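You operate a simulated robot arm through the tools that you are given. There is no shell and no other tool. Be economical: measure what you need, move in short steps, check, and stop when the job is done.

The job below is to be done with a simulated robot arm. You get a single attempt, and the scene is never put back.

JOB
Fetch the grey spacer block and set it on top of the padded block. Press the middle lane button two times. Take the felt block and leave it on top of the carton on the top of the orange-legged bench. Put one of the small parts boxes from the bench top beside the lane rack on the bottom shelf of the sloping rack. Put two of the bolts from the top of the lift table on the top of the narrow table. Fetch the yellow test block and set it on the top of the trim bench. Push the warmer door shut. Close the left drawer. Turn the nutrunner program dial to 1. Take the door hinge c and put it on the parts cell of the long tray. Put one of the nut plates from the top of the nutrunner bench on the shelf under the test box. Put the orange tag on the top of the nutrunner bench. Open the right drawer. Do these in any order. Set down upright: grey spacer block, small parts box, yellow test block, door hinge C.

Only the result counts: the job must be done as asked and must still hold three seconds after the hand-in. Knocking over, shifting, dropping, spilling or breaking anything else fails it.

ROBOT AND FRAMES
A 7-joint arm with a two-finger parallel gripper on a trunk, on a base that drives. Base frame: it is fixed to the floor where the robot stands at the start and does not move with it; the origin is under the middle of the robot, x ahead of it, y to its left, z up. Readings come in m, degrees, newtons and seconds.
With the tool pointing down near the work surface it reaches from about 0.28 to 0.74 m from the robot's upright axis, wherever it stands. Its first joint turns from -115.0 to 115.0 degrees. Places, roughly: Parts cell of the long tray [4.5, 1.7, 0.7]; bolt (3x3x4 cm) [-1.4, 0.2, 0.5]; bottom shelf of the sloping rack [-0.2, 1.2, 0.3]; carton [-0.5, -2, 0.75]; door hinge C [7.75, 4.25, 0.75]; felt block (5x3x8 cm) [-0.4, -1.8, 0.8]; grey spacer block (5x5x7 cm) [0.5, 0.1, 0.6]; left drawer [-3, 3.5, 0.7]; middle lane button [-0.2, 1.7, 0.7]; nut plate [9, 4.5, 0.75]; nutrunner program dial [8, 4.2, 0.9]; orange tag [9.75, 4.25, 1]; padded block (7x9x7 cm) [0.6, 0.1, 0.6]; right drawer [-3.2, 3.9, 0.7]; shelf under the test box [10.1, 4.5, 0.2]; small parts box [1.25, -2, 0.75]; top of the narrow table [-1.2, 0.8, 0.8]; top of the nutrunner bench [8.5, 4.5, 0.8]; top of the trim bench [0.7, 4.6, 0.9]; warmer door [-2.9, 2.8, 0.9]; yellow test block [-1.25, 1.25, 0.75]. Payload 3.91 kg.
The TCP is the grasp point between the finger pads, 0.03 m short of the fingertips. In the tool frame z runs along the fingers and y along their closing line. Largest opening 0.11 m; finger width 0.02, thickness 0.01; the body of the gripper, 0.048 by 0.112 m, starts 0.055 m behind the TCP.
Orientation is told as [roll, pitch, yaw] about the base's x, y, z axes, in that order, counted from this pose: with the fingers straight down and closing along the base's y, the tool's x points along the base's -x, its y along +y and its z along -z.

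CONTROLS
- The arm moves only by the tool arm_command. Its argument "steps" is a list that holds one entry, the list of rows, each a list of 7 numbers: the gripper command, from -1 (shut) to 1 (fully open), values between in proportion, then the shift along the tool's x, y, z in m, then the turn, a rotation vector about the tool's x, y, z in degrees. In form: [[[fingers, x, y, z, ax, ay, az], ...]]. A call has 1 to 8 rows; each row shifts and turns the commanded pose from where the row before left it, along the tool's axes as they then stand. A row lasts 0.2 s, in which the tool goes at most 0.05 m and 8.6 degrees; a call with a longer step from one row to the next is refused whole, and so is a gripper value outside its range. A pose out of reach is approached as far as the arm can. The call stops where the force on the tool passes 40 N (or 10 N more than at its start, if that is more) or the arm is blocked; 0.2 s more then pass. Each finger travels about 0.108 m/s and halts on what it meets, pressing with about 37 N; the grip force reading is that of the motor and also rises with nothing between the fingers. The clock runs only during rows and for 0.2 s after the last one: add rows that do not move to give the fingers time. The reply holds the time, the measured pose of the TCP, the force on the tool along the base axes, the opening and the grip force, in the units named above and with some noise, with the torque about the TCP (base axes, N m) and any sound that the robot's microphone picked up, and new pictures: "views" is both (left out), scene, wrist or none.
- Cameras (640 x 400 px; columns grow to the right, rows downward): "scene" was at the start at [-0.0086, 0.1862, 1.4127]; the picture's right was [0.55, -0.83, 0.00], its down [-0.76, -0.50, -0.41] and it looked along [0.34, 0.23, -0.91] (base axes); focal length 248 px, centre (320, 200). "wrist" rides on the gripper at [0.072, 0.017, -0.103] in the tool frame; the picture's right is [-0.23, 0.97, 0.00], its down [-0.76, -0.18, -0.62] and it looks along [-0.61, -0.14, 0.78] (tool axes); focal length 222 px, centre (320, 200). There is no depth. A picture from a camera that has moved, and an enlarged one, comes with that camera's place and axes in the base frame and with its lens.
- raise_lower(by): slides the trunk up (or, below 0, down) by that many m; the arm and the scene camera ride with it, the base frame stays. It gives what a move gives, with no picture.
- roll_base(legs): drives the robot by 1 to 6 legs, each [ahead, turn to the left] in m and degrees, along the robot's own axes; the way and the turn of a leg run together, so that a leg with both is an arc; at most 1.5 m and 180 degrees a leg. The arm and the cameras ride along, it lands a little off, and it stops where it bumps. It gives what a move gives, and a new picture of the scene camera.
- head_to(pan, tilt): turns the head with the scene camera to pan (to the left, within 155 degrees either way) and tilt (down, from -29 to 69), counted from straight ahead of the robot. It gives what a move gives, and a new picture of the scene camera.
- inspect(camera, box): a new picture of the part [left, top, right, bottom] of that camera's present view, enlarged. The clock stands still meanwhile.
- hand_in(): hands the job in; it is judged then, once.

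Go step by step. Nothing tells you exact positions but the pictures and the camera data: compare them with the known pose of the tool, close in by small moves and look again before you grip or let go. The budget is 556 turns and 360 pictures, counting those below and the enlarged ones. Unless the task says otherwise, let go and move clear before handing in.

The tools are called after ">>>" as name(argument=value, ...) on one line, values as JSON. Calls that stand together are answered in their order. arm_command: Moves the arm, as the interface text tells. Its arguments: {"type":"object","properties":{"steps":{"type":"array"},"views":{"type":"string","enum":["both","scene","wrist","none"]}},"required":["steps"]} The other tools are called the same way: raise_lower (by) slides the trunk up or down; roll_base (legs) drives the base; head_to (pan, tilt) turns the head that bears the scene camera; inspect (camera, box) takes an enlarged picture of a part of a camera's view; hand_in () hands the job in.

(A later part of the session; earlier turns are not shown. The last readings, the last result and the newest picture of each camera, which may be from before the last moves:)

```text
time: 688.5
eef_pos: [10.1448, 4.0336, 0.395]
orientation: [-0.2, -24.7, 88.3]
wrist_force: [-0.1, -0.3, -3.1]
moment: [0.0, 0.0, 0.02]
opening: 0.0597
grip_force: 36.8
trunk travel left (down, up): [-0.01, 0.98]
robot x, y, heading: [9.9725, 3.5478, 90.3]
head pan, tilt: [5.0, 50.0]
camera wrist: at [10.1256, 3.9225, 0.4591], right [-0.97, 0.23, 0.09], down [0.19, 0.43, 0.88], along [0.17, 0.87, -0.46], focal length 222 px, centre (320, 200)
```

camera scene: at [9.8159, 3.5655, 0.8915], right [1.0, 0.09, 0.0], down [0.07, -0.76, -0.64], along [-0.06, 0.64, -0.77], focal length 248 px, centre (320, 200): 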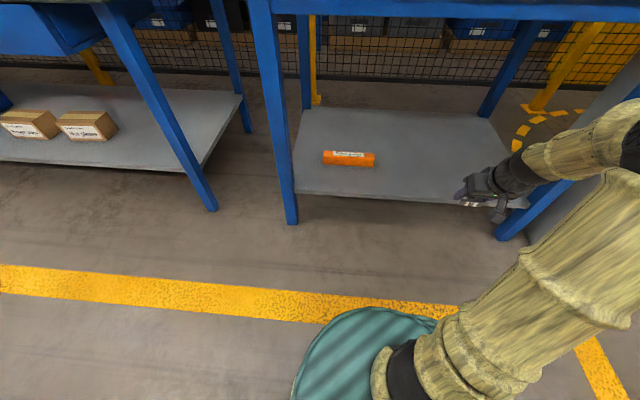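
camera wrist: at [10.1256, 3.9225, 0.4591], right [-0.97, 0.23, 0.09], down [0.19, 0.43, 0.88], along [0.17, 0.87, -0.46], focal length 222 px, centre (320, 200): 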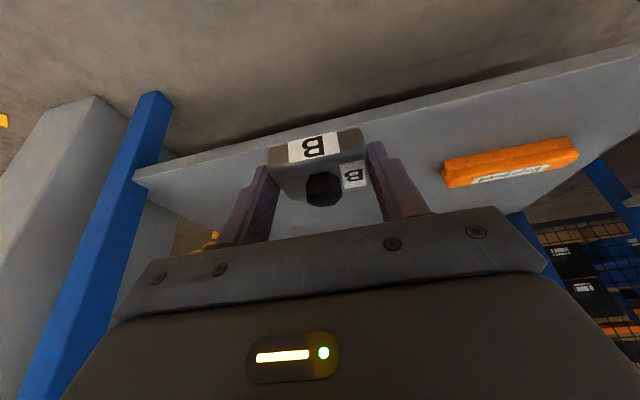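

>>> arm_command(steps=[[[-1, -0.0344, 0, 0.029, 0, 0, 0], [-1, -0.0344, 0, 0.029, 0, 0, 0], [-1, -0.0344, 0, 0.029, 0, 0, 0], [-1, -0.0344, 0, 0.029, 0, 0, 0], [-1, -0.0344, 0, 0.029, 0, 0, 0]]], views="both")

```text
time: 689.7
eef_pos: [10.152, 4.2482, 0.3341]
orientation: [-0.1, -24.7, 88.4]
wrist_force: [-0.5, 0.1, -2.5]
moment: [-0.07, 0.02, 0.03]
opening: 0.0595
grip_force: 36.8
trunk travel left (down, up): [-0.01, 0.98]
robot x, y, heading: [9.9722, 3.5507, 89.8]
head pan, tilt: [5.0, 50.0]
camera scene: at [9.8158, 3.5653, 0.8915], right [1.0, 0.09, 0.0], down [0.07, -0.76, -0.64], along [-0.06, 0.64, -0.77], focal length 248 px, centre (320, 200)
camera wrist: at [10.1323, 4.1382, 0.3989], right [-0.97, 0.23, 0.09], down [0.19, 0.43, 0.88], along [0.17, 0.87, -0.46], focal length 222 px, centre (320, 200)
```

scene: 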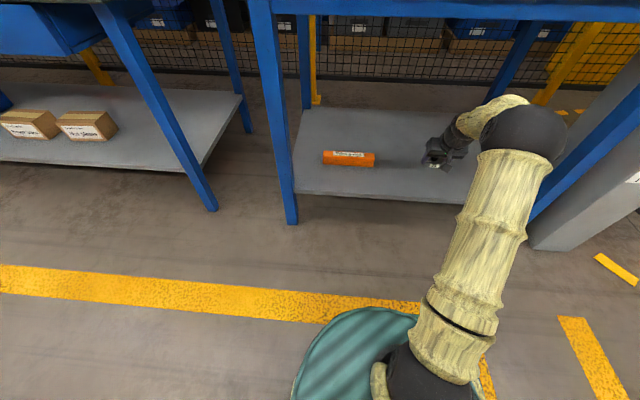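
wrist: 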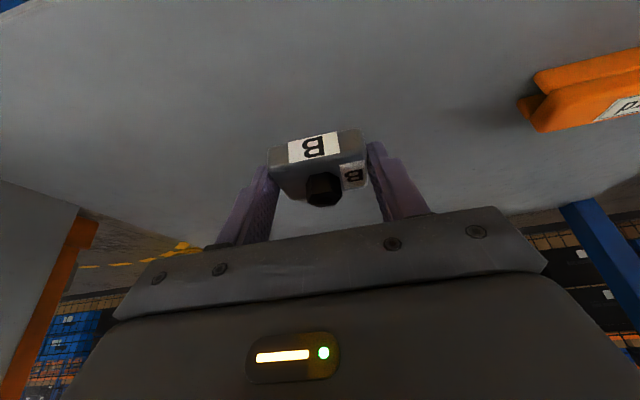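

>>> arm_command(steps=[[[-1, 0.0083, 0, 0.0182, 0, 0, 0], [-1, 0.0033, 0, 0.0073, 0, 0, 0], [-1, 0.0033, 0, 0.0073, 0, 0, 0], [-1, 0.0033, 0, 0.0073, 0, 0, 0], [-1, 0.0033, 0, 0.0073, 0, 0, 0]]], views="wrist")

```text
time: 690.9
eef_pos: [10.1513, 4.2486, 0.2825]
orientation: [-0.1, -24.5, 88.5]
wrist_force: [-0.7, -0.7, -4.2]
moment: [-0.06, -0.02, 0.0]
opening: 0.0595
grip_force: 37.2
trunk travel left (down, up): [-0.01, 0.98]
robot x, y, heading: [9.9769, 3.547, 90.2]
head pan, tilt: [5.0, 50.0]
camera wrist: at [10.1317, 4.1386, 0.3469], right [-0.97, 0.23, 0.09], down [0.19, 0.43, 0.88], along [0.17, 0.87, -0.46], focal length 222 px, centre (320, 200)
```

wrist: 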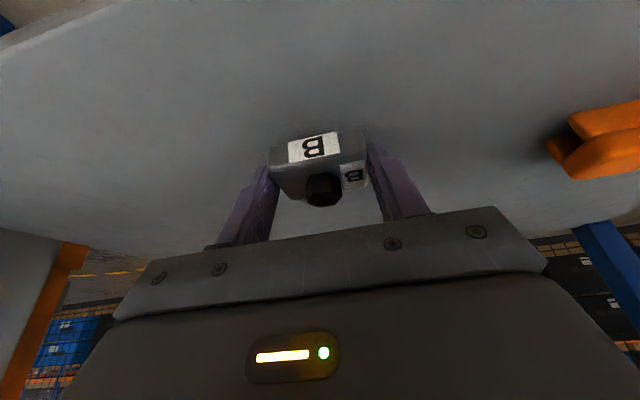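

>>> arm_command(steps=[[[-1, 0.0025, 0, 0.0055, 0, 0, 0], [-1, 0.0025, 0, 0.0055, 0, 0, 0], [-1, 0.0025, 0, 0.0055, 0, 0, 0], [-1, 0.0017, 0, 0.0036, 0, 0, 0], [-1, 0.0017, 0, 0.0036, 0, 0, 0], [-1, 0.0017, 0, 0.0036, 0, 0, 0]]], views="wrist")

```text
time: 692.3
eef_pos: [10.1502, 4.2485, 0.2581]
orientation: [-0.1, -25.1, 88.4]
wrist_force: [-2.2, -9.2, 26.1]
moment: [-0.6, 0.41, 0.07]
opening: 0.0595
grip_force: 37.5
trunk travel left (down, up): [-0.01, 0.98]
robot x, y, heading: [9.9764, 3.55, 90.0]
head pan, tilt: [5.0, 50.0]
camera wrist: at [10.1311, 4.1389, 0.3223], right [-0.97, 0.23, 0.09], down [0.19, 0.42, 0.89], along [0.17, 0.88, -0.45], focal length 222 px, centre (320, 200)
```

wrist: 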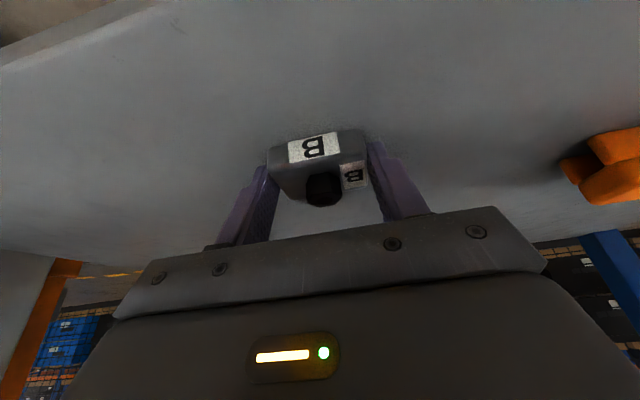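

Contact. Ease off, release and withdraw along the tool axis.

>>> arm_command(steps=[[[-1, -0.0012, 0, -0.0025, 0, 0, 0], [0.2, 0, 0, 0, 0, 0, 0], [0.5, 0, 0, 0, 0, 0, 0], [0.5, 0, 0, -0.03, 0, 0, 0], [0.5, 0, 0, -0.04, 0, 0, 0], [0.5, 0.036, 0, -0.0166, 0, 0, 0], [0.5, 0.036, 0, -0.0166, 0, 0, 0], [0.5, 0.036, 0, -0.0166, 0, 0, 0]]], views="both")

```text
time: 694.1
eef_pos: [10.1462, 4.0998, 0.3189]
orientation: [-0.1, -24.6, 88.4]
wrist_force: [0.5, -0.5, 0.1]
moment: [-0.02, 0.0, -0.01]
opening: 0.0823
grip_force: 0.1
trunk travel left (down, up): [-0.01, 0.98]
robot x, y, heading: [9.9696, 3.5483, 90.1]
head pan, tilt: [5.0, 50.0]
camera scene: at [9.8158, 3.5655, 0.8914], right [1.0, 0.09, 0.0], down [0.07, -0.76, -0.64], along [-0.06, 0.64, -0.77], focal length 248 px, centre (320, 200)
camera wrist: at [10.1267, 3.991, 0.3839], right [-0.97, 0.23, 0.09], down [0.19, 0.43, 0.88], along [0.17, 0.87, -0.46], focal length 222 px, centre (320, 200)
```

scene: 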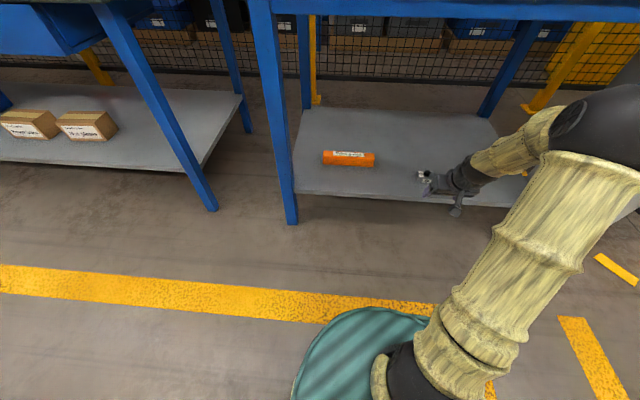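
wrist: 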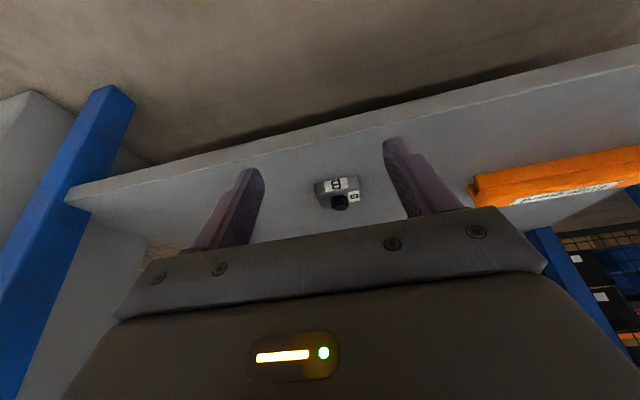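

>>> roll_base(legs=[[-0.25, 0]])

>>> raise_lower(by=0.4)

>>> raise_lower(by=0.25)

>>> arm_command(steps=[[[1, 0, 0, 0, 0, 8.3, 0], [1, 0, 0, 0, 0, 8.3, 0], [1, 0, 0, 0, 0, 8.0, 0], [1, 0, 0.04, -0.02, 0, 0, 0], [1, 0.01, 0.04, -0.02, 0, 0, 0], [1, 0.03, 0.035, -0.02, 0, 0, 0], [1, 0.03, 0.035, -0.02, 0, 0, 0]]], views="none")

>>> roll_base(legs=[[0, 90], [1.1, 0], [1.05, 0], [0, -90], [0.2, 0]])

>>> head_to(pan=5, tilt=42)

```text
time: 695.9
eef_pos: [10.1468, 3.8507, 0.3192]
orientation: [0.0, -24.7, 88.3]
wrist_force: [0.4, 1.0, -0.7]
moment: [0.01, -0.01, -0.03]
opening: 0.0826
grip_force: 0.1
trunk travel left (down, up): [-0.01, 0.98]
robot x, y, heading: [9.9755, 3.2988, 90.0]
head pan, tilt: [5.0, 50.0]
camera scene: at [9.8163, 3.315, 0.8915], right [1.0, 0.09, 0.0], down [0.07, -0.76, -0.64], along [-0.06, 0.64, -0.77], focal length 248 px, centre (320, 200)
```

scene: 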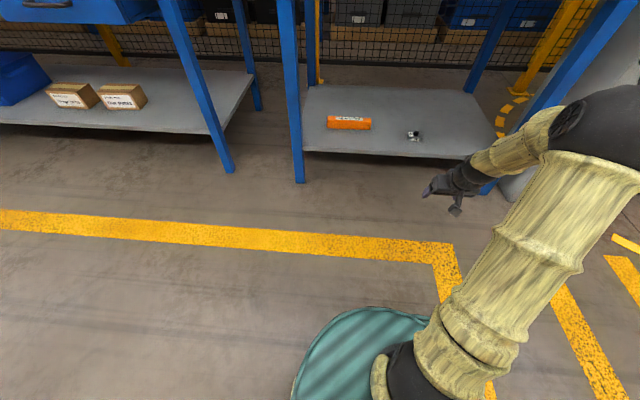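

```text
time: 699.7
eef_pos: [10.1469, 3.8505, 0.7193]
orientation: [-0.1, -24.7, 88.4]
wrist_force: [0.9, -0.3, 0.3]
moment: [0.05, -0.02, -0.02]
opening: 0.0827
grip_force: 0.0
trunk travel left (down, up): [-0.41, 0.58]
robot x, y, heading: [9.972, 3.2982, 90.2]
head pan, tilt: [5.0, 50.0]
```

```text
time: 702.3
eef_pos: [10.1472, 3.8519, 0.968]
orientation: [-0.1, -24.7, 88.2]
wrist_force: [-0.9, -0.5, -0.4]
moment: [-0.02, 0.0, 0.0]
opening: 0.0824
grip_force: 0.0
trunk travel left (down, up): [-0.66, 0.33]
robot x, y, heading: [9.9752, 3.3002, 89.9]
head pan, tilt: [5.0, 50.0]
```

```text
refused: row 6 steps farther than a row can; nothing moved
```

```text
time: 721.7
eef_pos: [7.9922, 4.0334, 0.9695]
orientation: [-0.2, -24.7, 89.5]
wrist_force: [1.0, -0.4, -1.3]
moment: [-0.01, 0.01, -0.01]
opening: 0.0828
grip_force: 0.1
trunk travel left (down, up): [-0.66, 0.33]
robot x, y, heading: [7.8287, 3.479, 91.4]
head pan, tilt: [5.0, 50.0]
camera scene: at [7.672, 3.4902, 1.5415], right [0.99, 0.11, 0.0], down [0.08, -0.76, -0.64], along [-0.07, 0.64, -0.77], focal length 248 px, centre (320, 200)
```

scene: 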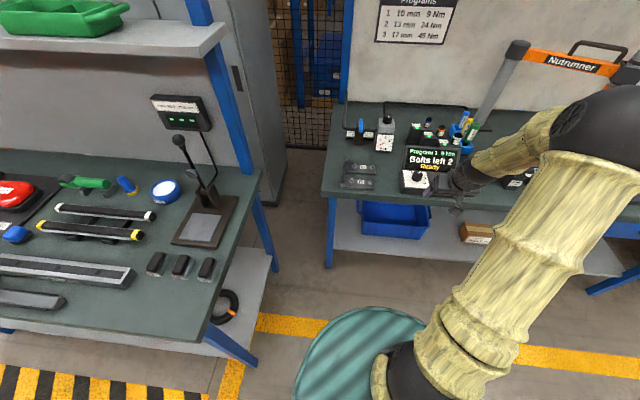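

```text
time: 722.4
eef_pos: [7.9924, 4.0338, 0.9691]
orientation: [-0.1, -24.6, 89.4]
wrist_force: [0.4, -0.4, 0.0]
moment: [-0.02, 0.04, 0.01]
opening: 0.0826
grip_force: 0.0
trunk travel left (down, up): [-0.66, 0.33]
robot x, y, heading: [7.8319, 3.476, 91.1]
head pan, tilt: [5.0, 42.0]
camera scene: at [7.6712, 3.4968, 1.5527], right [0.99, 0.11, 0.0], down [0.07, -0.67, -0.74], along [-0.08, 0.74, -0.67], focal length 248 px, centre (320, 200)
```

scene: 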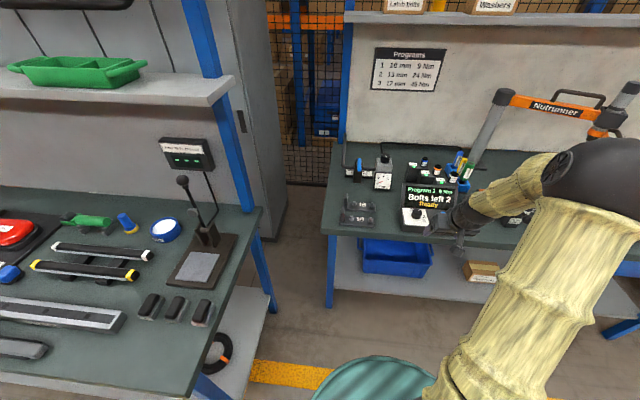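

>>> arm_command(steps=[[[0.5, 0, 0, -0.03, 0, 8.3, 0], [0.5, 0, 0, -0.03, 0, 8.3, 0], [0.5, 0, 0, -0.03, 0, 8.0, 0], [0.5, 0, 0.045, 0, 0, 0, 0], [0.5, 0, 0.045, 0, 0, 0, 0], [0.5, 0, 0.045, 0, 0, 0, 0], [0.5, 0, 0.045, 0, 0, 0, 0], [0.5, 0, 0.045, 0, 0, 0, 0]]], views="none")

>>> arm_command(steps=[[[0.5, -0.045, 0, 0, 0, 0, 0], [0.5, -0.045, 0, 0, 0, 0, 0], [0.5, -0.045, 0, 0, 0, 0, 0]]], views="wrist")

>>> inspect(camera="wrist", box=[220, 60, 440, 210])

```text
time: 724.2
eef_pos: [7.7654, 4.0092, 1.0544]
orientation: [-0.1, 0.0, 89.3]
wrist_force: [0.0, -0.2, 0.0]
moment: [0.0, 0.03, -0.01]
opening: 0.0827
grip_force: 0.0
trunk travel left (down, up): [-0.66, 0.33]
robot x, y, heading: [7.8356, 3.4771, 91.4]
head pan, tilt: [5.0, 42.0]
```

```text
time: 725.0
eef_pos: [7.7687, 4.1456, 1.0536]
orientation: [-0.1, 0.0, 89.3]
wrist_force: [0.6, 0.6, 0.4]
moment: [-0.02, 0.0, 0.01]
opening: 0.0824
grip_force: 0.0
trunk travel left (down, up): [-0.66, 0.33]
robot x, y, heading: [7.8326, 3.4787, 91.5]
head pan, tilt: [5.0, 42.0]
camera wrist: at [7.751, 4.0714, 1.1583], right [-0.97, 0.24, 0.0], down [0.18, 0.76, 0.62], along [0.15, 0.6, -0.78], focal length 222 px, centre (320, 200)
```

wrist: 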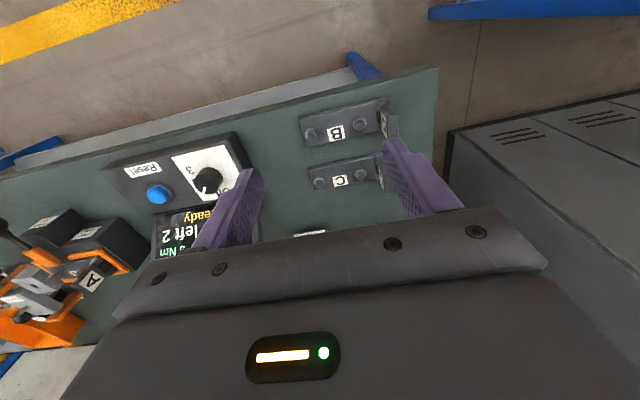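

```text
2.67 times, centred on (330, 135) of wrist
camera zoom: at [7.751, 4.0714, 1.1583], right [-0.97, 0.24, 0.0], down [0.18, 0.76, 0.62], along [0.15, 0.6, -0.78], focal length 592 px, centre (293, 373)
```

zoom: 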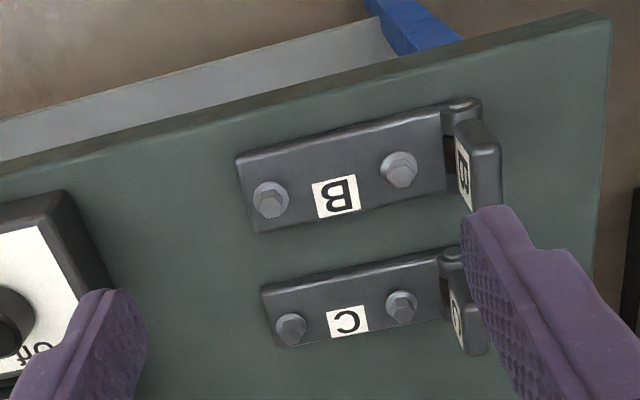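

>>> roll_base(legs=[[0.15, 0]])

>>> arm_command(steps=[[[0.36, 0, 0, 0, 0, 0, 8.55], [0.36, 0, 0, 0, 0, 0, 8.55], [0.36, 0, 0, 0, 0, 0, 8.55], [0.36, 0, 0, 0, 0, 0, 8.55], [0.36, 0, 0, 0, 0, 0, 8.55], [0.36, 0, 0, 0, 0, 0, 8.55], [0.36, 0, 0, 0, 0, 0, 8.55], [0.36, 0, 0, 0, 0, 0, 8.55]]], views="none")

>>> arm_command(steps=[[[0.36, 0, 0, 0, 0, 0, 8.55], [0.36, 0, 0, 0, 0, 0, 8.55], [0.36, 0, 0, 0, 0, 0, 8.55]]], views="both")

```text
time: 726.4
eef_pos: [7.7645, 4.2959, 1.0545]
orientation: [-0.2, 0.0, 89.4]
wrist_force: [-0.1, 0.2, 0.6]
moment: [-0.01, 0.04, -0.02]
opening: 0.0828
grip_force: 0.1
trunk travel left (down, up): [-0.66, 0.33]
robot x, y, heading: [7.8289, 3.6275, 91.3]
head pan, tilt: [5.0, 42.0]
camera scene: at [7.6676, 3.6491, 1.5526], right [0.99, 0.11, 0.0], down [0.07, -0.67, -0.74], along [-0.08, 0.74, -0.67], focal length 248 px, centre (320, 200)
```

scene: 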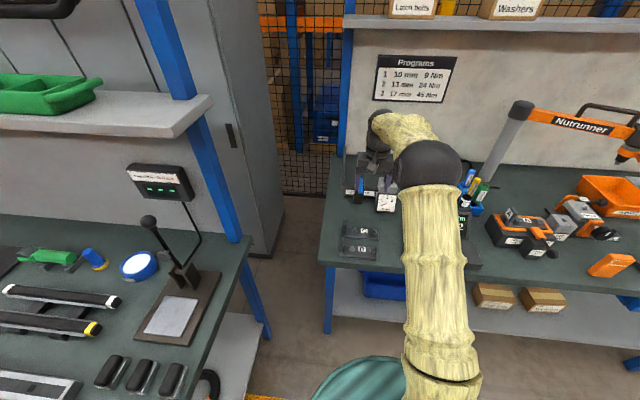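

```text
time: 728.2
eef_pos: [7.765, 4.2962, 1.0542]
orientation: [0.1, -0.2, 20.8]
wrist_force: [0.4, 0.3, 0.5]
moment: [0.0, -0.03, -0.01]
opening: 0.0749
grip_force: 0.0
trunk travel left (down, up): [-0.66, 0.33]
robot x, y, heading: [7.8263, 3.6281, 91.3]
head pan, tilt: [5.0, 42.0]
```

```text
time: 729.0
eef_pos: [7.766, 4.2944, 1.0554]
orientation: [0.0, -0.2, -4.8]
wrist_force: [0.0, -0.9, 0.5]
moment: [0.04, -0.02, 0.01]
opening: 0.0748
grip_force: 0.0
trunk travel left (down, up): [-0.66, 0.33]
robot x, y, heading: [7.8285, 3.6259, 91.3]
head pan, tilt: [5.0, 42.0]
camera scene: at [7.6677, 3.6478, 1.5527], right [0.99, 0.11, 0.0], down [0.07, -0.67, -0.74], along [-0.08, 0.74, -0.67], focal length 248 px, centre (320, 200)
camera wrist: at [7.6948, 4.3164, 1.1589], right [0.31, 0.95, 0.0], down [0.74, -0.24, 0.62], along [0.59, -0.19, -0.78], focal length 222 px, centre (320, 200)
```

scene: 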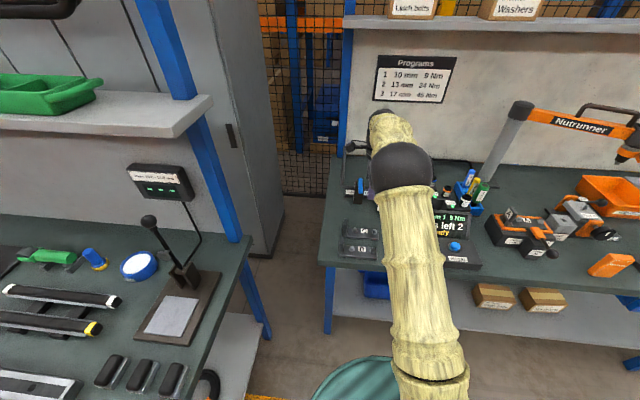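
wrist: 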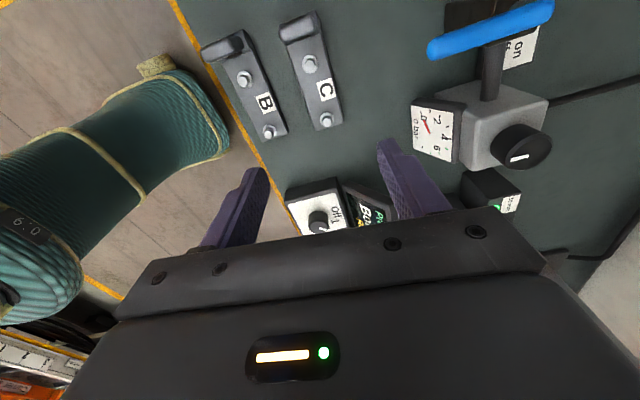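

>>> arm_command(steps=[[[0.36, 0.006, -0.003, 0.03, 0, 0, 0], [0.36, 0, 0, 0.045, 0, 0, 0], [0.36, 0, 0, 0.045, 0, 0, 0], [0.36, 0, 0, 0.04, 0, 0, 0]]], views="none")

>>> inspect(camera="wrist", box=[200, 60, 440, 230])

```text
time: 730.0
eef_pos: [7.7588, 4.2924, 0.8947]
orientation: [0.1, -0.1, -4.7]
wrist_force: [-0.1, 0.0, -0.9]
moment: [-0.06, 0.01, 0.03]
opening: 0.0747
grip_force: 0.1
trunk travel left (down, up): [-0.66, 0.33]
robot x, y, heading: [7.8284, 3.6266, 91.3]
head pan, tilt: [5.0, 42.0]
```

```text
2.35 times, centred on (320, 145) of wrist
camera zoom: at [7.6883, 4.3137, 0.9985], right [0.31, 0.95, 0.0], down [0.74, -0.24, 0.62], along [0.59, -0.19, -0.78], focal length 523 px, centre (320, 329)
```

zoom: 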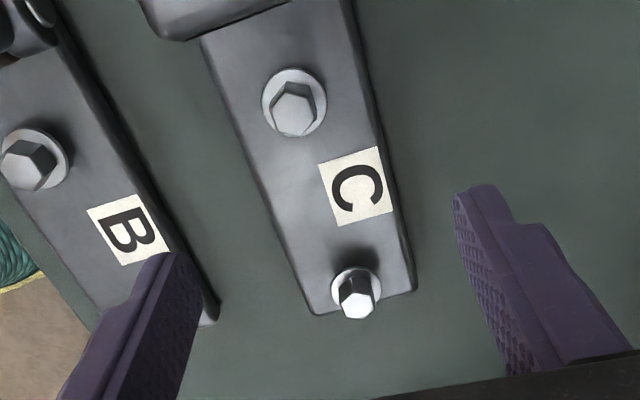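

>>> arm_command(steps=[[[0.36, 0, 0, 0.03, 0, 0, 0], [0.36, 0, 0, 0.022, 0, 0, 0], [0.36, 0, 0, 0.006, 0, 0, 0], [0.36, 0, 0, 0, 0, 0, 0]]], views="none")

>>> inspect(camera="wrist", box=[200, 60, 440, 230])

```text
time: 731.0
eef_pos: [7.7588, 4.2929, 0.8366]
orientation: [0.1, -0.2, -4.7]
wrist_force: [0.1, 1.5, 0.8]
moment: [-0.04, -0.02, -0.03]
opening: 0.0749
grip_force: 0.1
trunk travel left (down, up): [-0.66, 0.33]
robot x, y, heading: [7.8289, 3.6274, 91.3]
head pan, tilt: [5.0, 42.0]
```

```text
2.35 times, centred on (320, 145) of wrist
camera zoom: at [7.6885, 4.314, 0.9414], right [0.31, 0.95, 0.0], down [0.74, -0.24, 0.62], along [0.59, -0.19, -0.78], focal length 523 px, centre (320, 329)
```

zoom: 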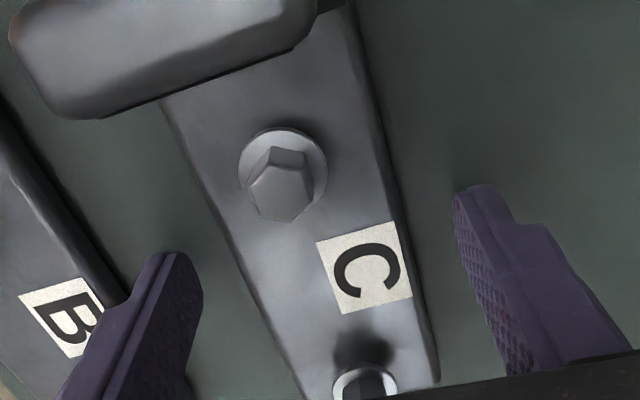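

>>> arm_command(steps=[[[0.36, 0, 0, 0.002, 0, 0, 0], [-1, 0, 0, 0, 0, 0, 0], [-1, 0, 0, 0, 0, 0, 0], [-1, 0, 0, 0, 0, 0, 0], [-1, 0, 0, -0.015, 0, 0, 0], [-1, 0, 0, -0.03, 0, 0, 0], [-1, 0, 0, -0.04, 0, 0, 0]]], views="wrist")

```text
time: 732.6
eef_pos: [7.7592, 4.2923, 0.9197]
orientation: [-0.1, -0.1, -4.6]
wrist_force: [-0.8, -0.2, -5.2]
moment: [-0.02, -0.11, -0.02]
opening: 0.051
grip_force: 37.3
trunk travel left (down, up): [-0.66, 0.33]
robot x, y, heading: [7.8258, 3.6286, 91.1]
head pan, tilt: [5.0, 42.0]
camera wrist: at [7.6894, 4.313, 1.024], right [0.31, 0.95, 0.0], down [0.74, -0.24, 0.62], along [0.59, -0.19, -0.78], focal length 222 px, centre (320, 200)
```

wrist: 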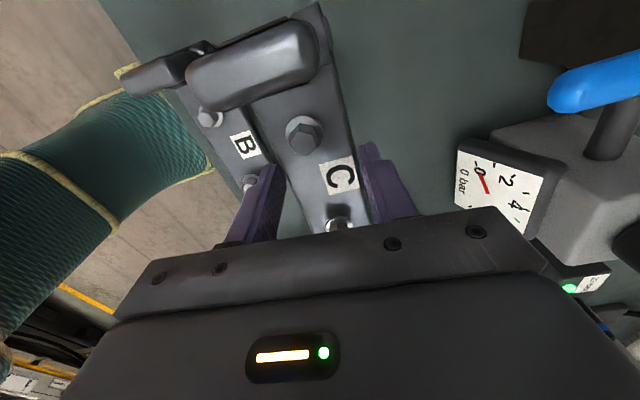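

Hinge C held. Lift, retract and drive toward the line.

>>> arm_command(steps=[[[-1, 0, 0, -0.05, 0, 0, 0], [-1, 0, 0, -0.05, 0, 0, 0], [-1, 0, 0, -0.05, 0, 0, 0], [-1, 0, -0.045, 0, 0, 0, 0], [-1, 0, -0.045, 0, 0, 0, 0], [-1, 0, -0.045, 0, 0, 0, 0], [-1, 0, -0.045, 0, 0, 0, 0]]], views="wrist")

>>> roll_base(legs=[[-0.62, 0], [0, 89], [1.5, 0], [1.3, 0]])

>>> head_to(pan=60, tilt=25)

```text
time: 734.2
eef_pos: [7.7437, 4.1118, 1.0683]
orientation: [0.1, -0.2, -4.6]
wrist_force: [0.0, -0.6, -4.4]
moment: [0.06, -0.1, -0.02]
opening: 0.0507
grip_force: 36.9
trunk travel left (down, up): [-0.66, 0.33]
robot x, y, heading: [7.8282, 3.6306, 91.2]
head pan, tilt: [5.0, 42.0]
camera wrist: at [7.6736, 4.1331, 1.173], right [0.3, 0.95, 0.0], down [0.74, -0.24, 0.62], along [0.59, -0.19, -0.78], focal length 222 px, centre (320, 200)
```

wrist: 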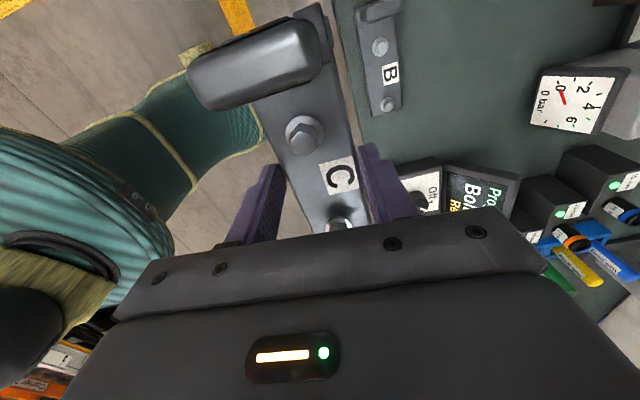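

```text
time: 754.6
eef_pos: [4.5458, 2.9317, 1.068]
orientation: [0.0, -0.1, 84.1]
wrist_force: [-0.6, 0.1, -4.5]
moment: [0.11, -0.02, -0.01]
opening: 0.0499
grip_force: 37.1
trunk travel left (down, up): [-0.66, 0.33]
robot x, y, heading: [5.0335, 3.0063, -179.6]
head pan, tilt: [5.0, 42.0]
camera scene: at [5.0104, 2.8452, 1.5526], right [-0.09, 1.0, 0.0], down [0.67, 0.06, -0.74], along [-0.74, -0.07, -0.67], focal length 248 px, centre (320, 200)
```

scene: 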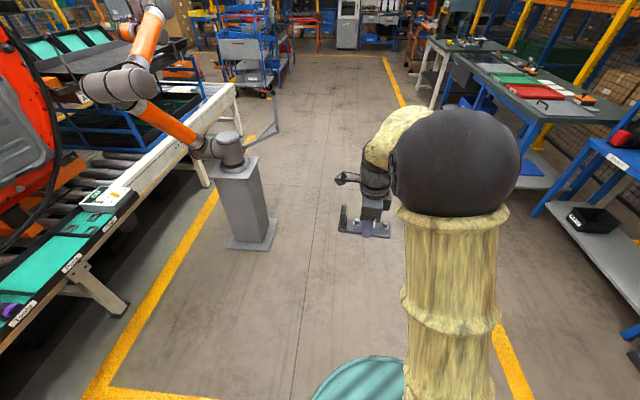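

```text
time: 755.9
eef_pos: [4.5455, 2.933, 1.0683]
orientation: [0.0, -0.1, 84.1]
wrist_force: [0.6, 0.0, -5.3]
moment: [0.12, -0.05, 0.0]
opening: 0.0497
grip_force: 36.8
trunk travel left (down, up): [-0.66, 0.33]
robot x, y, heading: [5.0333, 3.0065, -180.0]
head pan, tilt: [60.0, 25.0]
camera scene: at [5.048, 2.7728, 1.5789], right [-0.87, 0.5, 0.0], down [0.21, 0.37, -0.91], along [-0.45, -0.79, -0.42], focal length 248 px, centre (320, 200)
```

scene: 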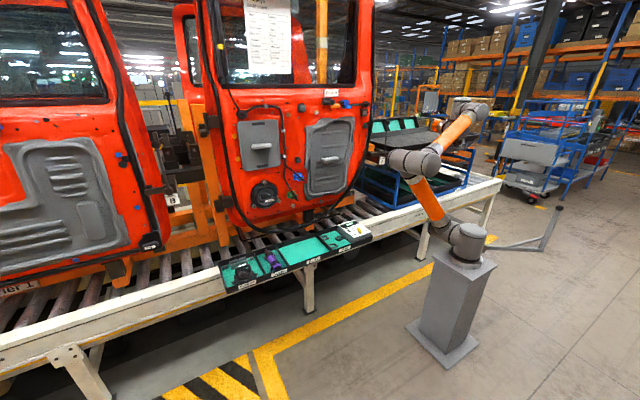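

>>> inspect(camera="scene", box=[210, 200, 390, 310])

```text
3.56 times, centred on (300, 255) of scene
camera zoom: at [5.048, 2.7728, 1.5789], right [-0.87, 0.5, 0.0], down [0.21, 0.37, -0.91], along [-0.45, -0.79, -0.42], focal length 880 px, centre (391, 4)
```

zoom: 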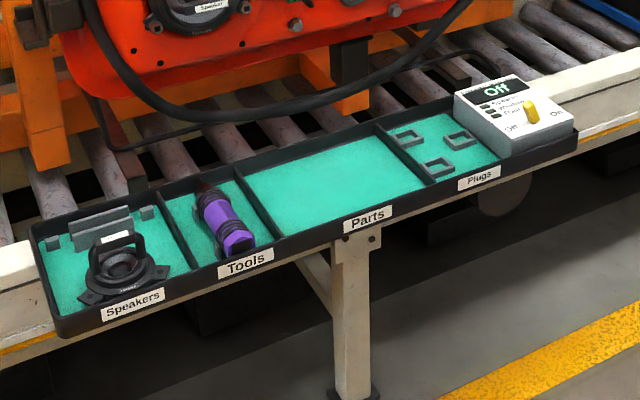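

The Parts cell of the long tray is at about x 4.45–4.68, y 1.67–1.83. Drive in front of it.

>>> roll_base(legs=[[0.42, 0], [0, 90], [0.5, 0]])

>>> head_to(pan=-5, tilt=45)

>>> inspect(camera="scene", box=[220, 120, 460, 290])

```text
time: 764.9
eef_pos: [4.6907, 2.0138, 1.0674]
orientation: [0.0, -0.2, 174.4]
wrist_force: [0.5, -0.4, -5.4]
moment: [0.02, 0.1, 0.01]
opening: 0.0497
grip_force: 36.8
trunk travel left (down, up): [-0.66, 0.33]
robot x, y, heading: [4.6149, 2.4997, -89.8]
head pan, tilt: [60.0, 25.0]
camera scene: at [4.8481, 2.5149, 1.5789], right [-0.5, -0.87, 0.0], down [-0.37, 0.21, -0.91], along [0.79, -0.45, -0.42], focal length 248 px, centre (320, 200)
```

scene: 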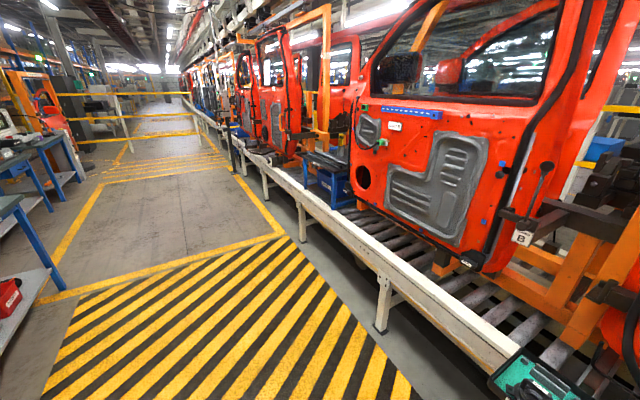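

```text
time: 766.3
eef_pos: [4.6904, 2.0137, 1.0686]
orientation: [0.1, 0.0, 174.5]
wrist_force: [0.9, 0.3, -4.6]
moment: [0.01, 0.09, 0.0]
opening: 0.0496
grip_force: 37.2
trunk travel left (down, up): [-0.66, 0.33]
robot x, y, heading: [4.6177, 2.4963, -89.7]
head pan, tilt: [-5.0, 45.0]
camera scene: at [4.7615, 2.4801, 1.5484], right [-1.0, 0.08, 0.0], down [0.06, 0.7, -0.71], along [-0.06, -0.7, -0.71], focal length 248 px, centre (320, 200)
```

scene: 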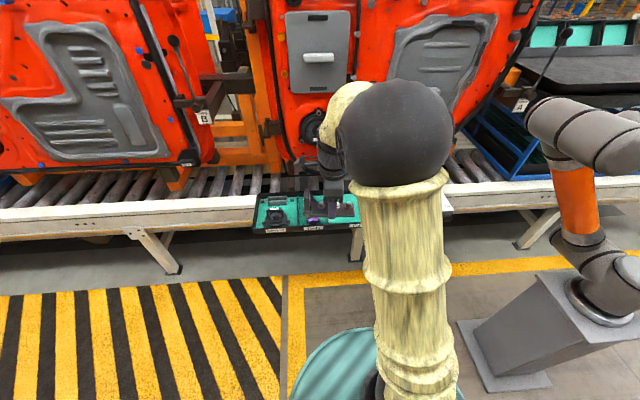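

```text
2.35 times, centred on (340, 205) of scene
camera zoom: at [4.7615, 2.4801, 1.5484], right [-1.0, 0.08, 0.0], down [0.06, 0.7, -0.71], along [-0.06, -0.7, -0.71], focal length 582 px, centre (273, 188)
```

zoom: 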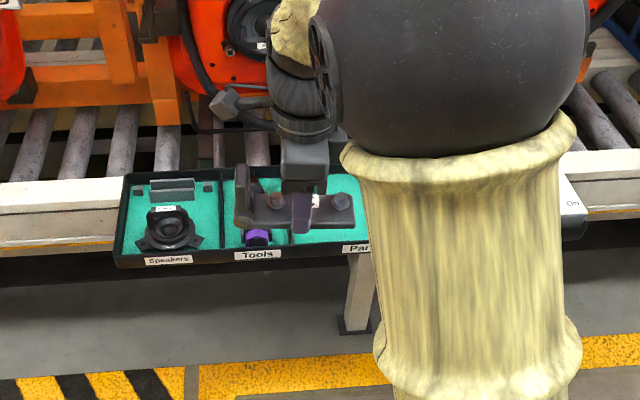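

>>> arm_command(steps=[[[-1, 0, 0.045, 0, 0, 0, 0], [-1, 0, 0.045, 0, 0, 0, 0], [-1, 0, 0.045, 0, 0, 0, 0]]], views="wrist")

```text
time: 767.1
eef_pos: [4.6762, 1.8794, 1.0663]
orientation: [-0.1, 0.0, 174.5]
wrist_force: [0.5, 0.3, -4.9]
moment: [0.03, 0.13, 0.02]
opening: 0.0498
grip_force: 37.0
trunk travel left (down, up): [-0.66, 0.33]
robot x, y, heading: [4.6151, 2.503, -89.5]
head pan, tilt: [-5.0, 45.0]
camera wrist: at [4.7482, 1.8528, 1.171], right [-0.32, -0.95, 0.0], down [-0.74, 0.25, 0.62], along [-0.59, 0.2, -0.78], focal length 222 px, centre (320, 200)
```

wrist: 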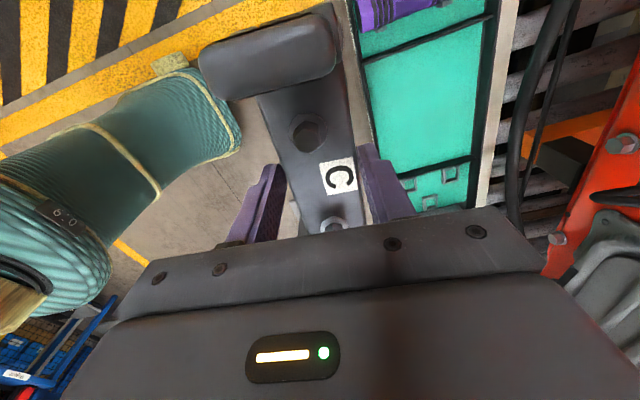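

>>> roll_base(legs=[[0.15, 0]])

>>> arm_command(steps=[[[-1, -0.045, 0, 0, 0, 0, 0], [-1, -0.045, 0, 0, 0, 0, 0], [-1, -0.045, 0.02, 0, 0, 0, 0], [-1, 0, 0.03, 0, 0, 0, 0]]], views="both")

```text
time: 768.4
eef_pos: [4.6784, 1.7286, 1.0677]
orientation: [-0.1, -0.2, 174.5]
wrist_force: [0.2, 0.0, -4.8]
moment: [0.03, 0.11, 0.0]
opening: 0.0498
grip_force: 36.8
trunk travel left (down, up): [-0.66, 0.33]
robot x, y, heading: [4.6143, 2.3521, -89.6]
head pan, tilt: [-5.0, 45.0]
camera scene: at [4.7625, 2.3294, 1.5483], right [-1.0, 0.08, 0.0], down [0.06, 0.71, -0.71], along [-0.06, -0.7, -0.71], focal length 248 px, centre (320, 200)
```

scene: 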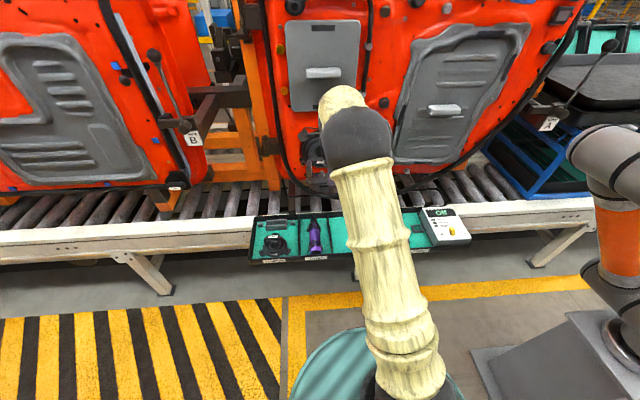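

```text
time: 769.4
eef_pos: [4.5395, 1.6923, 1.0667]
orientation: [-0.2, -0.3, 174.6]
wrist_force: [0.6, 0.7, -4.4]
moment: [0.02, 0.13, -0.01]
opening: 0.0498
grip_force: 36.7
trunk travel left (down, up): [-0.66, 0.33]
robot x, y, heading: [4.6196, 2.3481, -89.6]
head pan, tilt: [-5.0, 45.0]
camera scene: at [4.7624, 2.3297, 1.5483], right [-1.0, 0.08, 0.0], down [0.06, 0.71, -0.71], along [-0.06, -0.7, -0.71], focal length 248 px, centre (320, 200)
camera wrist: at [4.6112, 1.6674, 1.1708], right [-0.32, -0.95, 0.0], down [-0.74, 0.25, 0.62], along [-0.59, 0.2, -0.78], focal length 222 px, centre (320, 200)
```

scene: 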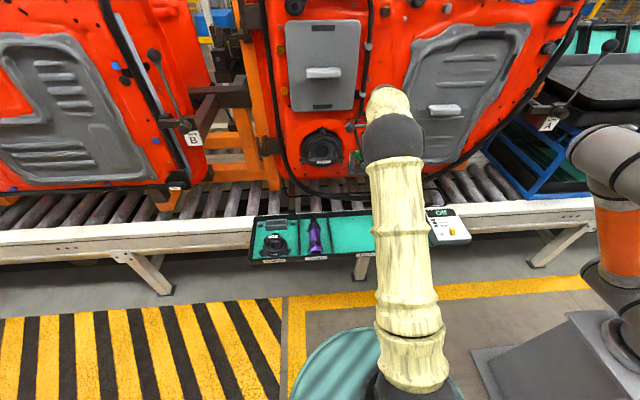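
wrist: 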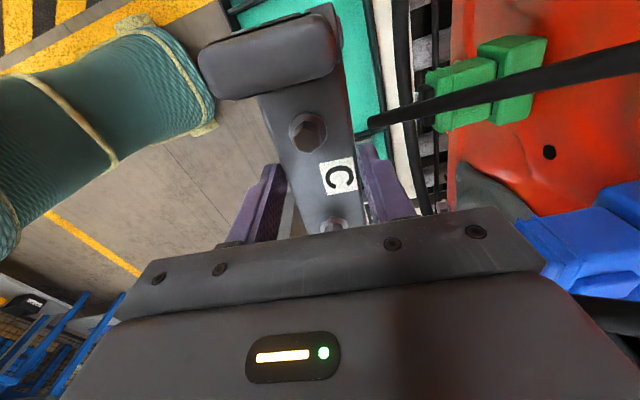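

>>> inspect(camera="scene", box=[250, 60, 490, 280])

>>> inspect(camera="wrist", box=[240, 0, 640, 220])

```text
1.82 times, centred on (370, 170) of scene
camera zoom: at [4.7624, 2.3297, 1.5483], right [-1.0, 0.08, 0.0], down [0.06, 0.71, -0.71], along [-0.06, -0.7, -0.71], focal length 450 px, centre (229, 254)
```

zoom: 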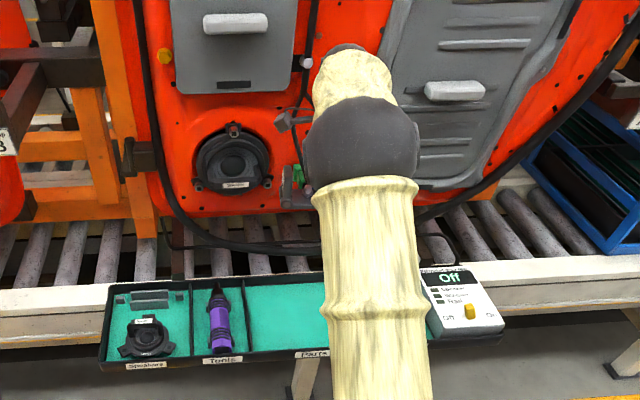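

```text
1.60 times, centred on (440, 110) of wrist
camera zoom: at [4.6112, 1.6674, 1.1708], right [-0.32, -0.95, 0.0], down [-0.74, 0.25, 0.62], along [-0.59, 0.2, -0.78], focal length 355 px, centre (128, 344)
```

zoom: 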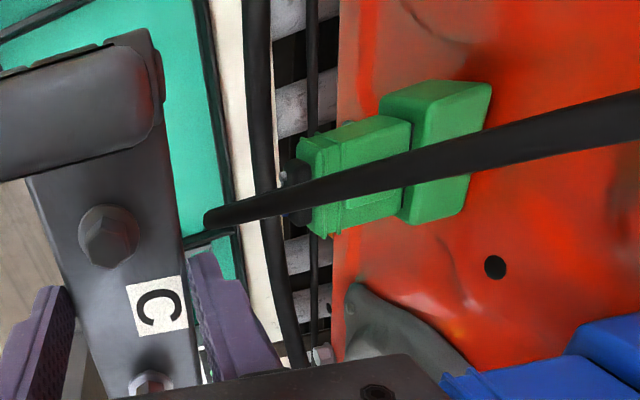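

A black rod near the door is close to the path. I'll pull the arm back north and look from a better angle.

>>> arm_command(steps=[[[-1, 0, -0.045, 0, 0, 0, 0], [-1, 0, -0.045, 0, 0, 0, 0], [-1, 0, -0.045, 0, 0, 0, 0], [-1, 0, -0.045, 0, 0, 0, 0]]], views="wrist")

>>> inspect(camera="scene", box=[250, 30, 490, 260])

```text
time: 770.4
eef_pos: [4.556, 1.8734, 1.0684]
orientation: [0.0, -0.1, 174.6]
wrist_force: [0.2, -0.1, -5.7]
moment: [0.02, 0.1, 0.01]
opening: 0.0497
grip_force: 36.7
trunk travel left (down, up): [-0.66, 0.33]
robot x, y, heading: [4.6165, 2.3496, -89.8]
head pan, tilt: [-5.0, 45.0]
camera wrist: at [4.6282, 1.849, 1.1732], right [-0.32, -0.95, 0.0], down [-0.74, 0.25, 0.62], along [-0.59, 0.2, -0.78], focal length 222 px, centre (320, 200)
```

wrist: 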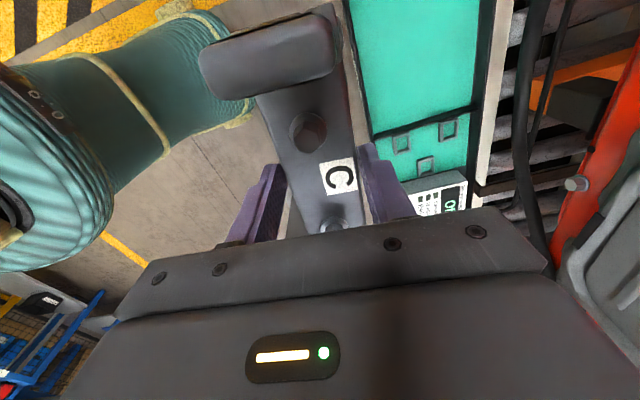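

```text
1.74 times, centred on (370, 145) of scene
camera zoom: at [4.7623, 2.3324, 1.5484], right [-1.0, 0.08, 0.0], down [0.06, 0.7, -0.71], along [-0.06, -0.71, -0.71], focal length 430 px, centre (233, 296)
```

zoom: 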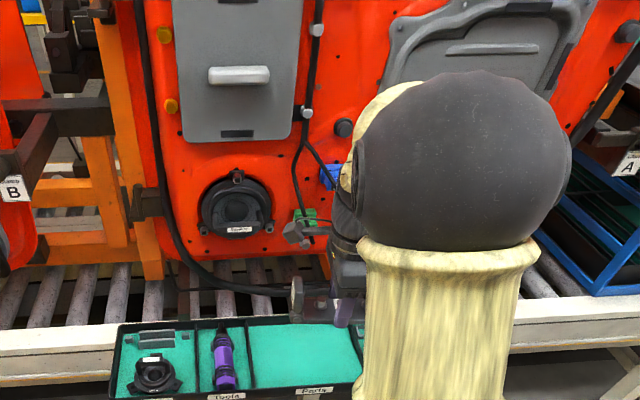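

>>> arm_command(steps=[[[-1, 0, 0.045, -0.02, 0, 0, 0], [-1, 0, 0.045, -0.02, 0, 0, 0], [-1, 0, 0, -0.04, 0, 0, 0]]], views="wrist")

>>> inspect(camera="wrist", box=[320, 0, 640, 220])

```text
time: 771.2
eef_pos: [4.5496, 1.7843, 1.1485]
orientation: [0.1, -0.1, 174.5]
wrist_force: [0.6, 0.0, -5.0]
moment: [0.0, 0.1, 0.0]
opening: 0.0498
grip_force: 36.9
trunk travel left (down, up): [-0.66, 0.33]
robot x, y, heading: [4.614, 2.3494, -89.1]
head pan, tilt: [-5.0, 45.0]
camera wrist: at [4.6205, 1.7594, 1.2531], right [-0.32, -0.95, 0.0], down [-0.74, 0.25, 0.62], along [-0.59, 0.2, -0.78], focal length 222 px, centre (320, 200)
```

wrist: 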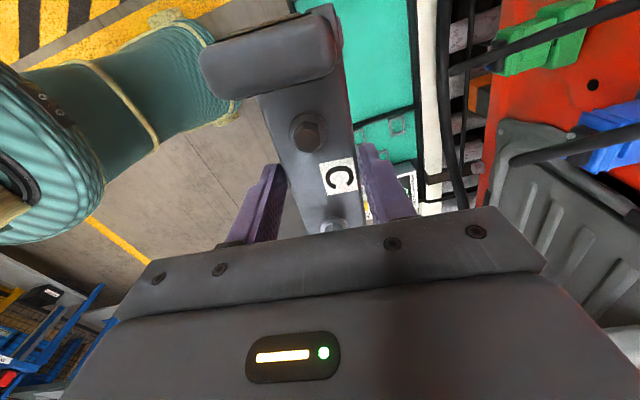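

```text
1.82 times, centred on (480, 110) of wrist
camera zoom: at [4.6205, 1.7594, 1.2531], right [-0.32, -0.95, 0.0], down [-0.74, 0.25, 0.62], along [-0.59, 0.2, -0.78], focal length 404 px, centre (29, 364)
```

zoom: 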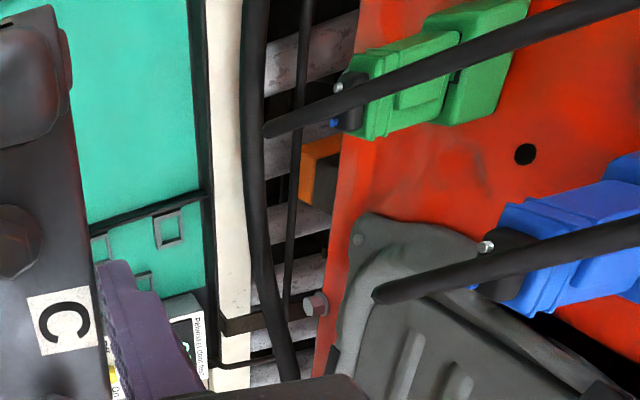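

The door's loose harness end sits at about (4.548, 1.653, 1.01). I'll keep north and west of it: target (4.49, 1.735).

>>> arm_command(steps=[[[-1, -0.028, 0.018, 0, 0, 0, 0], [-1, -0.028, 0.018, 0, 0, 0, 0], [-1, 0, 0, 0.04, 0, 0, 0], [-1, 0, 0, 0.04, 0, 0, 0], [-1, 0, 0, 0.04, 0, 0, 0], [-1, 0, 0, 0.04, 0, 0, 0]]], views="both")

>>> inspect(camera="wrist", box=[240, 0, 560, 220])

```text
time: 772.6
eef_pos: [4.4889, 1.7536, 0.9869]
orientation: [0.0, -0.1, 174.7]
wrist_force: [0.3, 0.1, -5.1]
moment: [0.06, 0.1, 0.03]
opening: 0.0498
grip_force: 37.0
trunk travel left (down, up): [-0.66, 0.33]
robot x, y, heading: [4.6146, 2.3518, -89.5]
head pan, tilt: [-5.0, 45.0]
camera scene: at [4.7621, 2.3301, 1.5484], right [-1.0, 0.08, 0.0], down [0.06, 0.71, -0.71], along [-0.06, -0.7, -0.71], focal length 248 px, centre (320, 200)
camera wrist: at [4.5604, 1.7274, 1.0914], right [-0.32, -0.95, 0.0], down [-0.74, 0.25, 0.62], along [-0.59, 0.2, -0.78], focal length 222 px, centre (320, 200)
```

scene: 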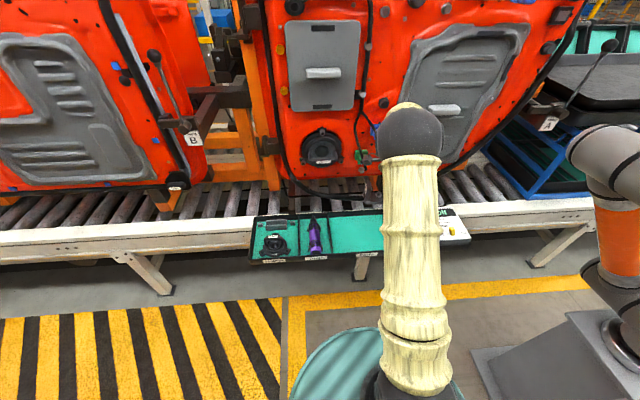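
wrist: 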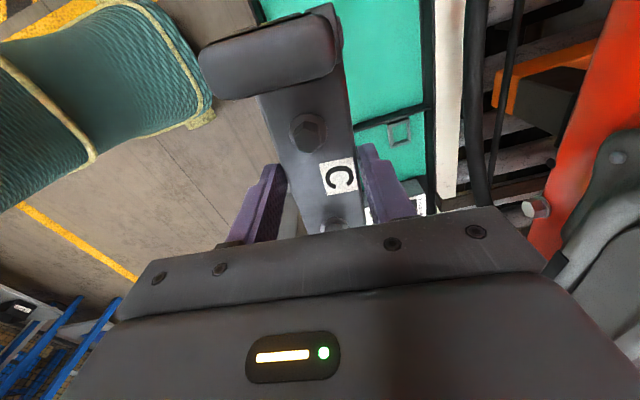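

```text
1.82 times, centred on (400, 110) of wrist
camera zoom: at [4.5604, 1.7274, 1.0914], right [-0.32, -0.95, 0.0], down [-0.74, 0.25, 0.62], along [-0.59, 0.2, -0.78], focal length 404 px, centre (174, 364)
```

zoom: 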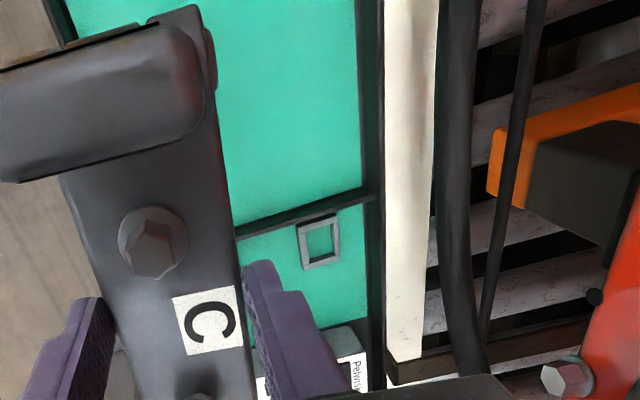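

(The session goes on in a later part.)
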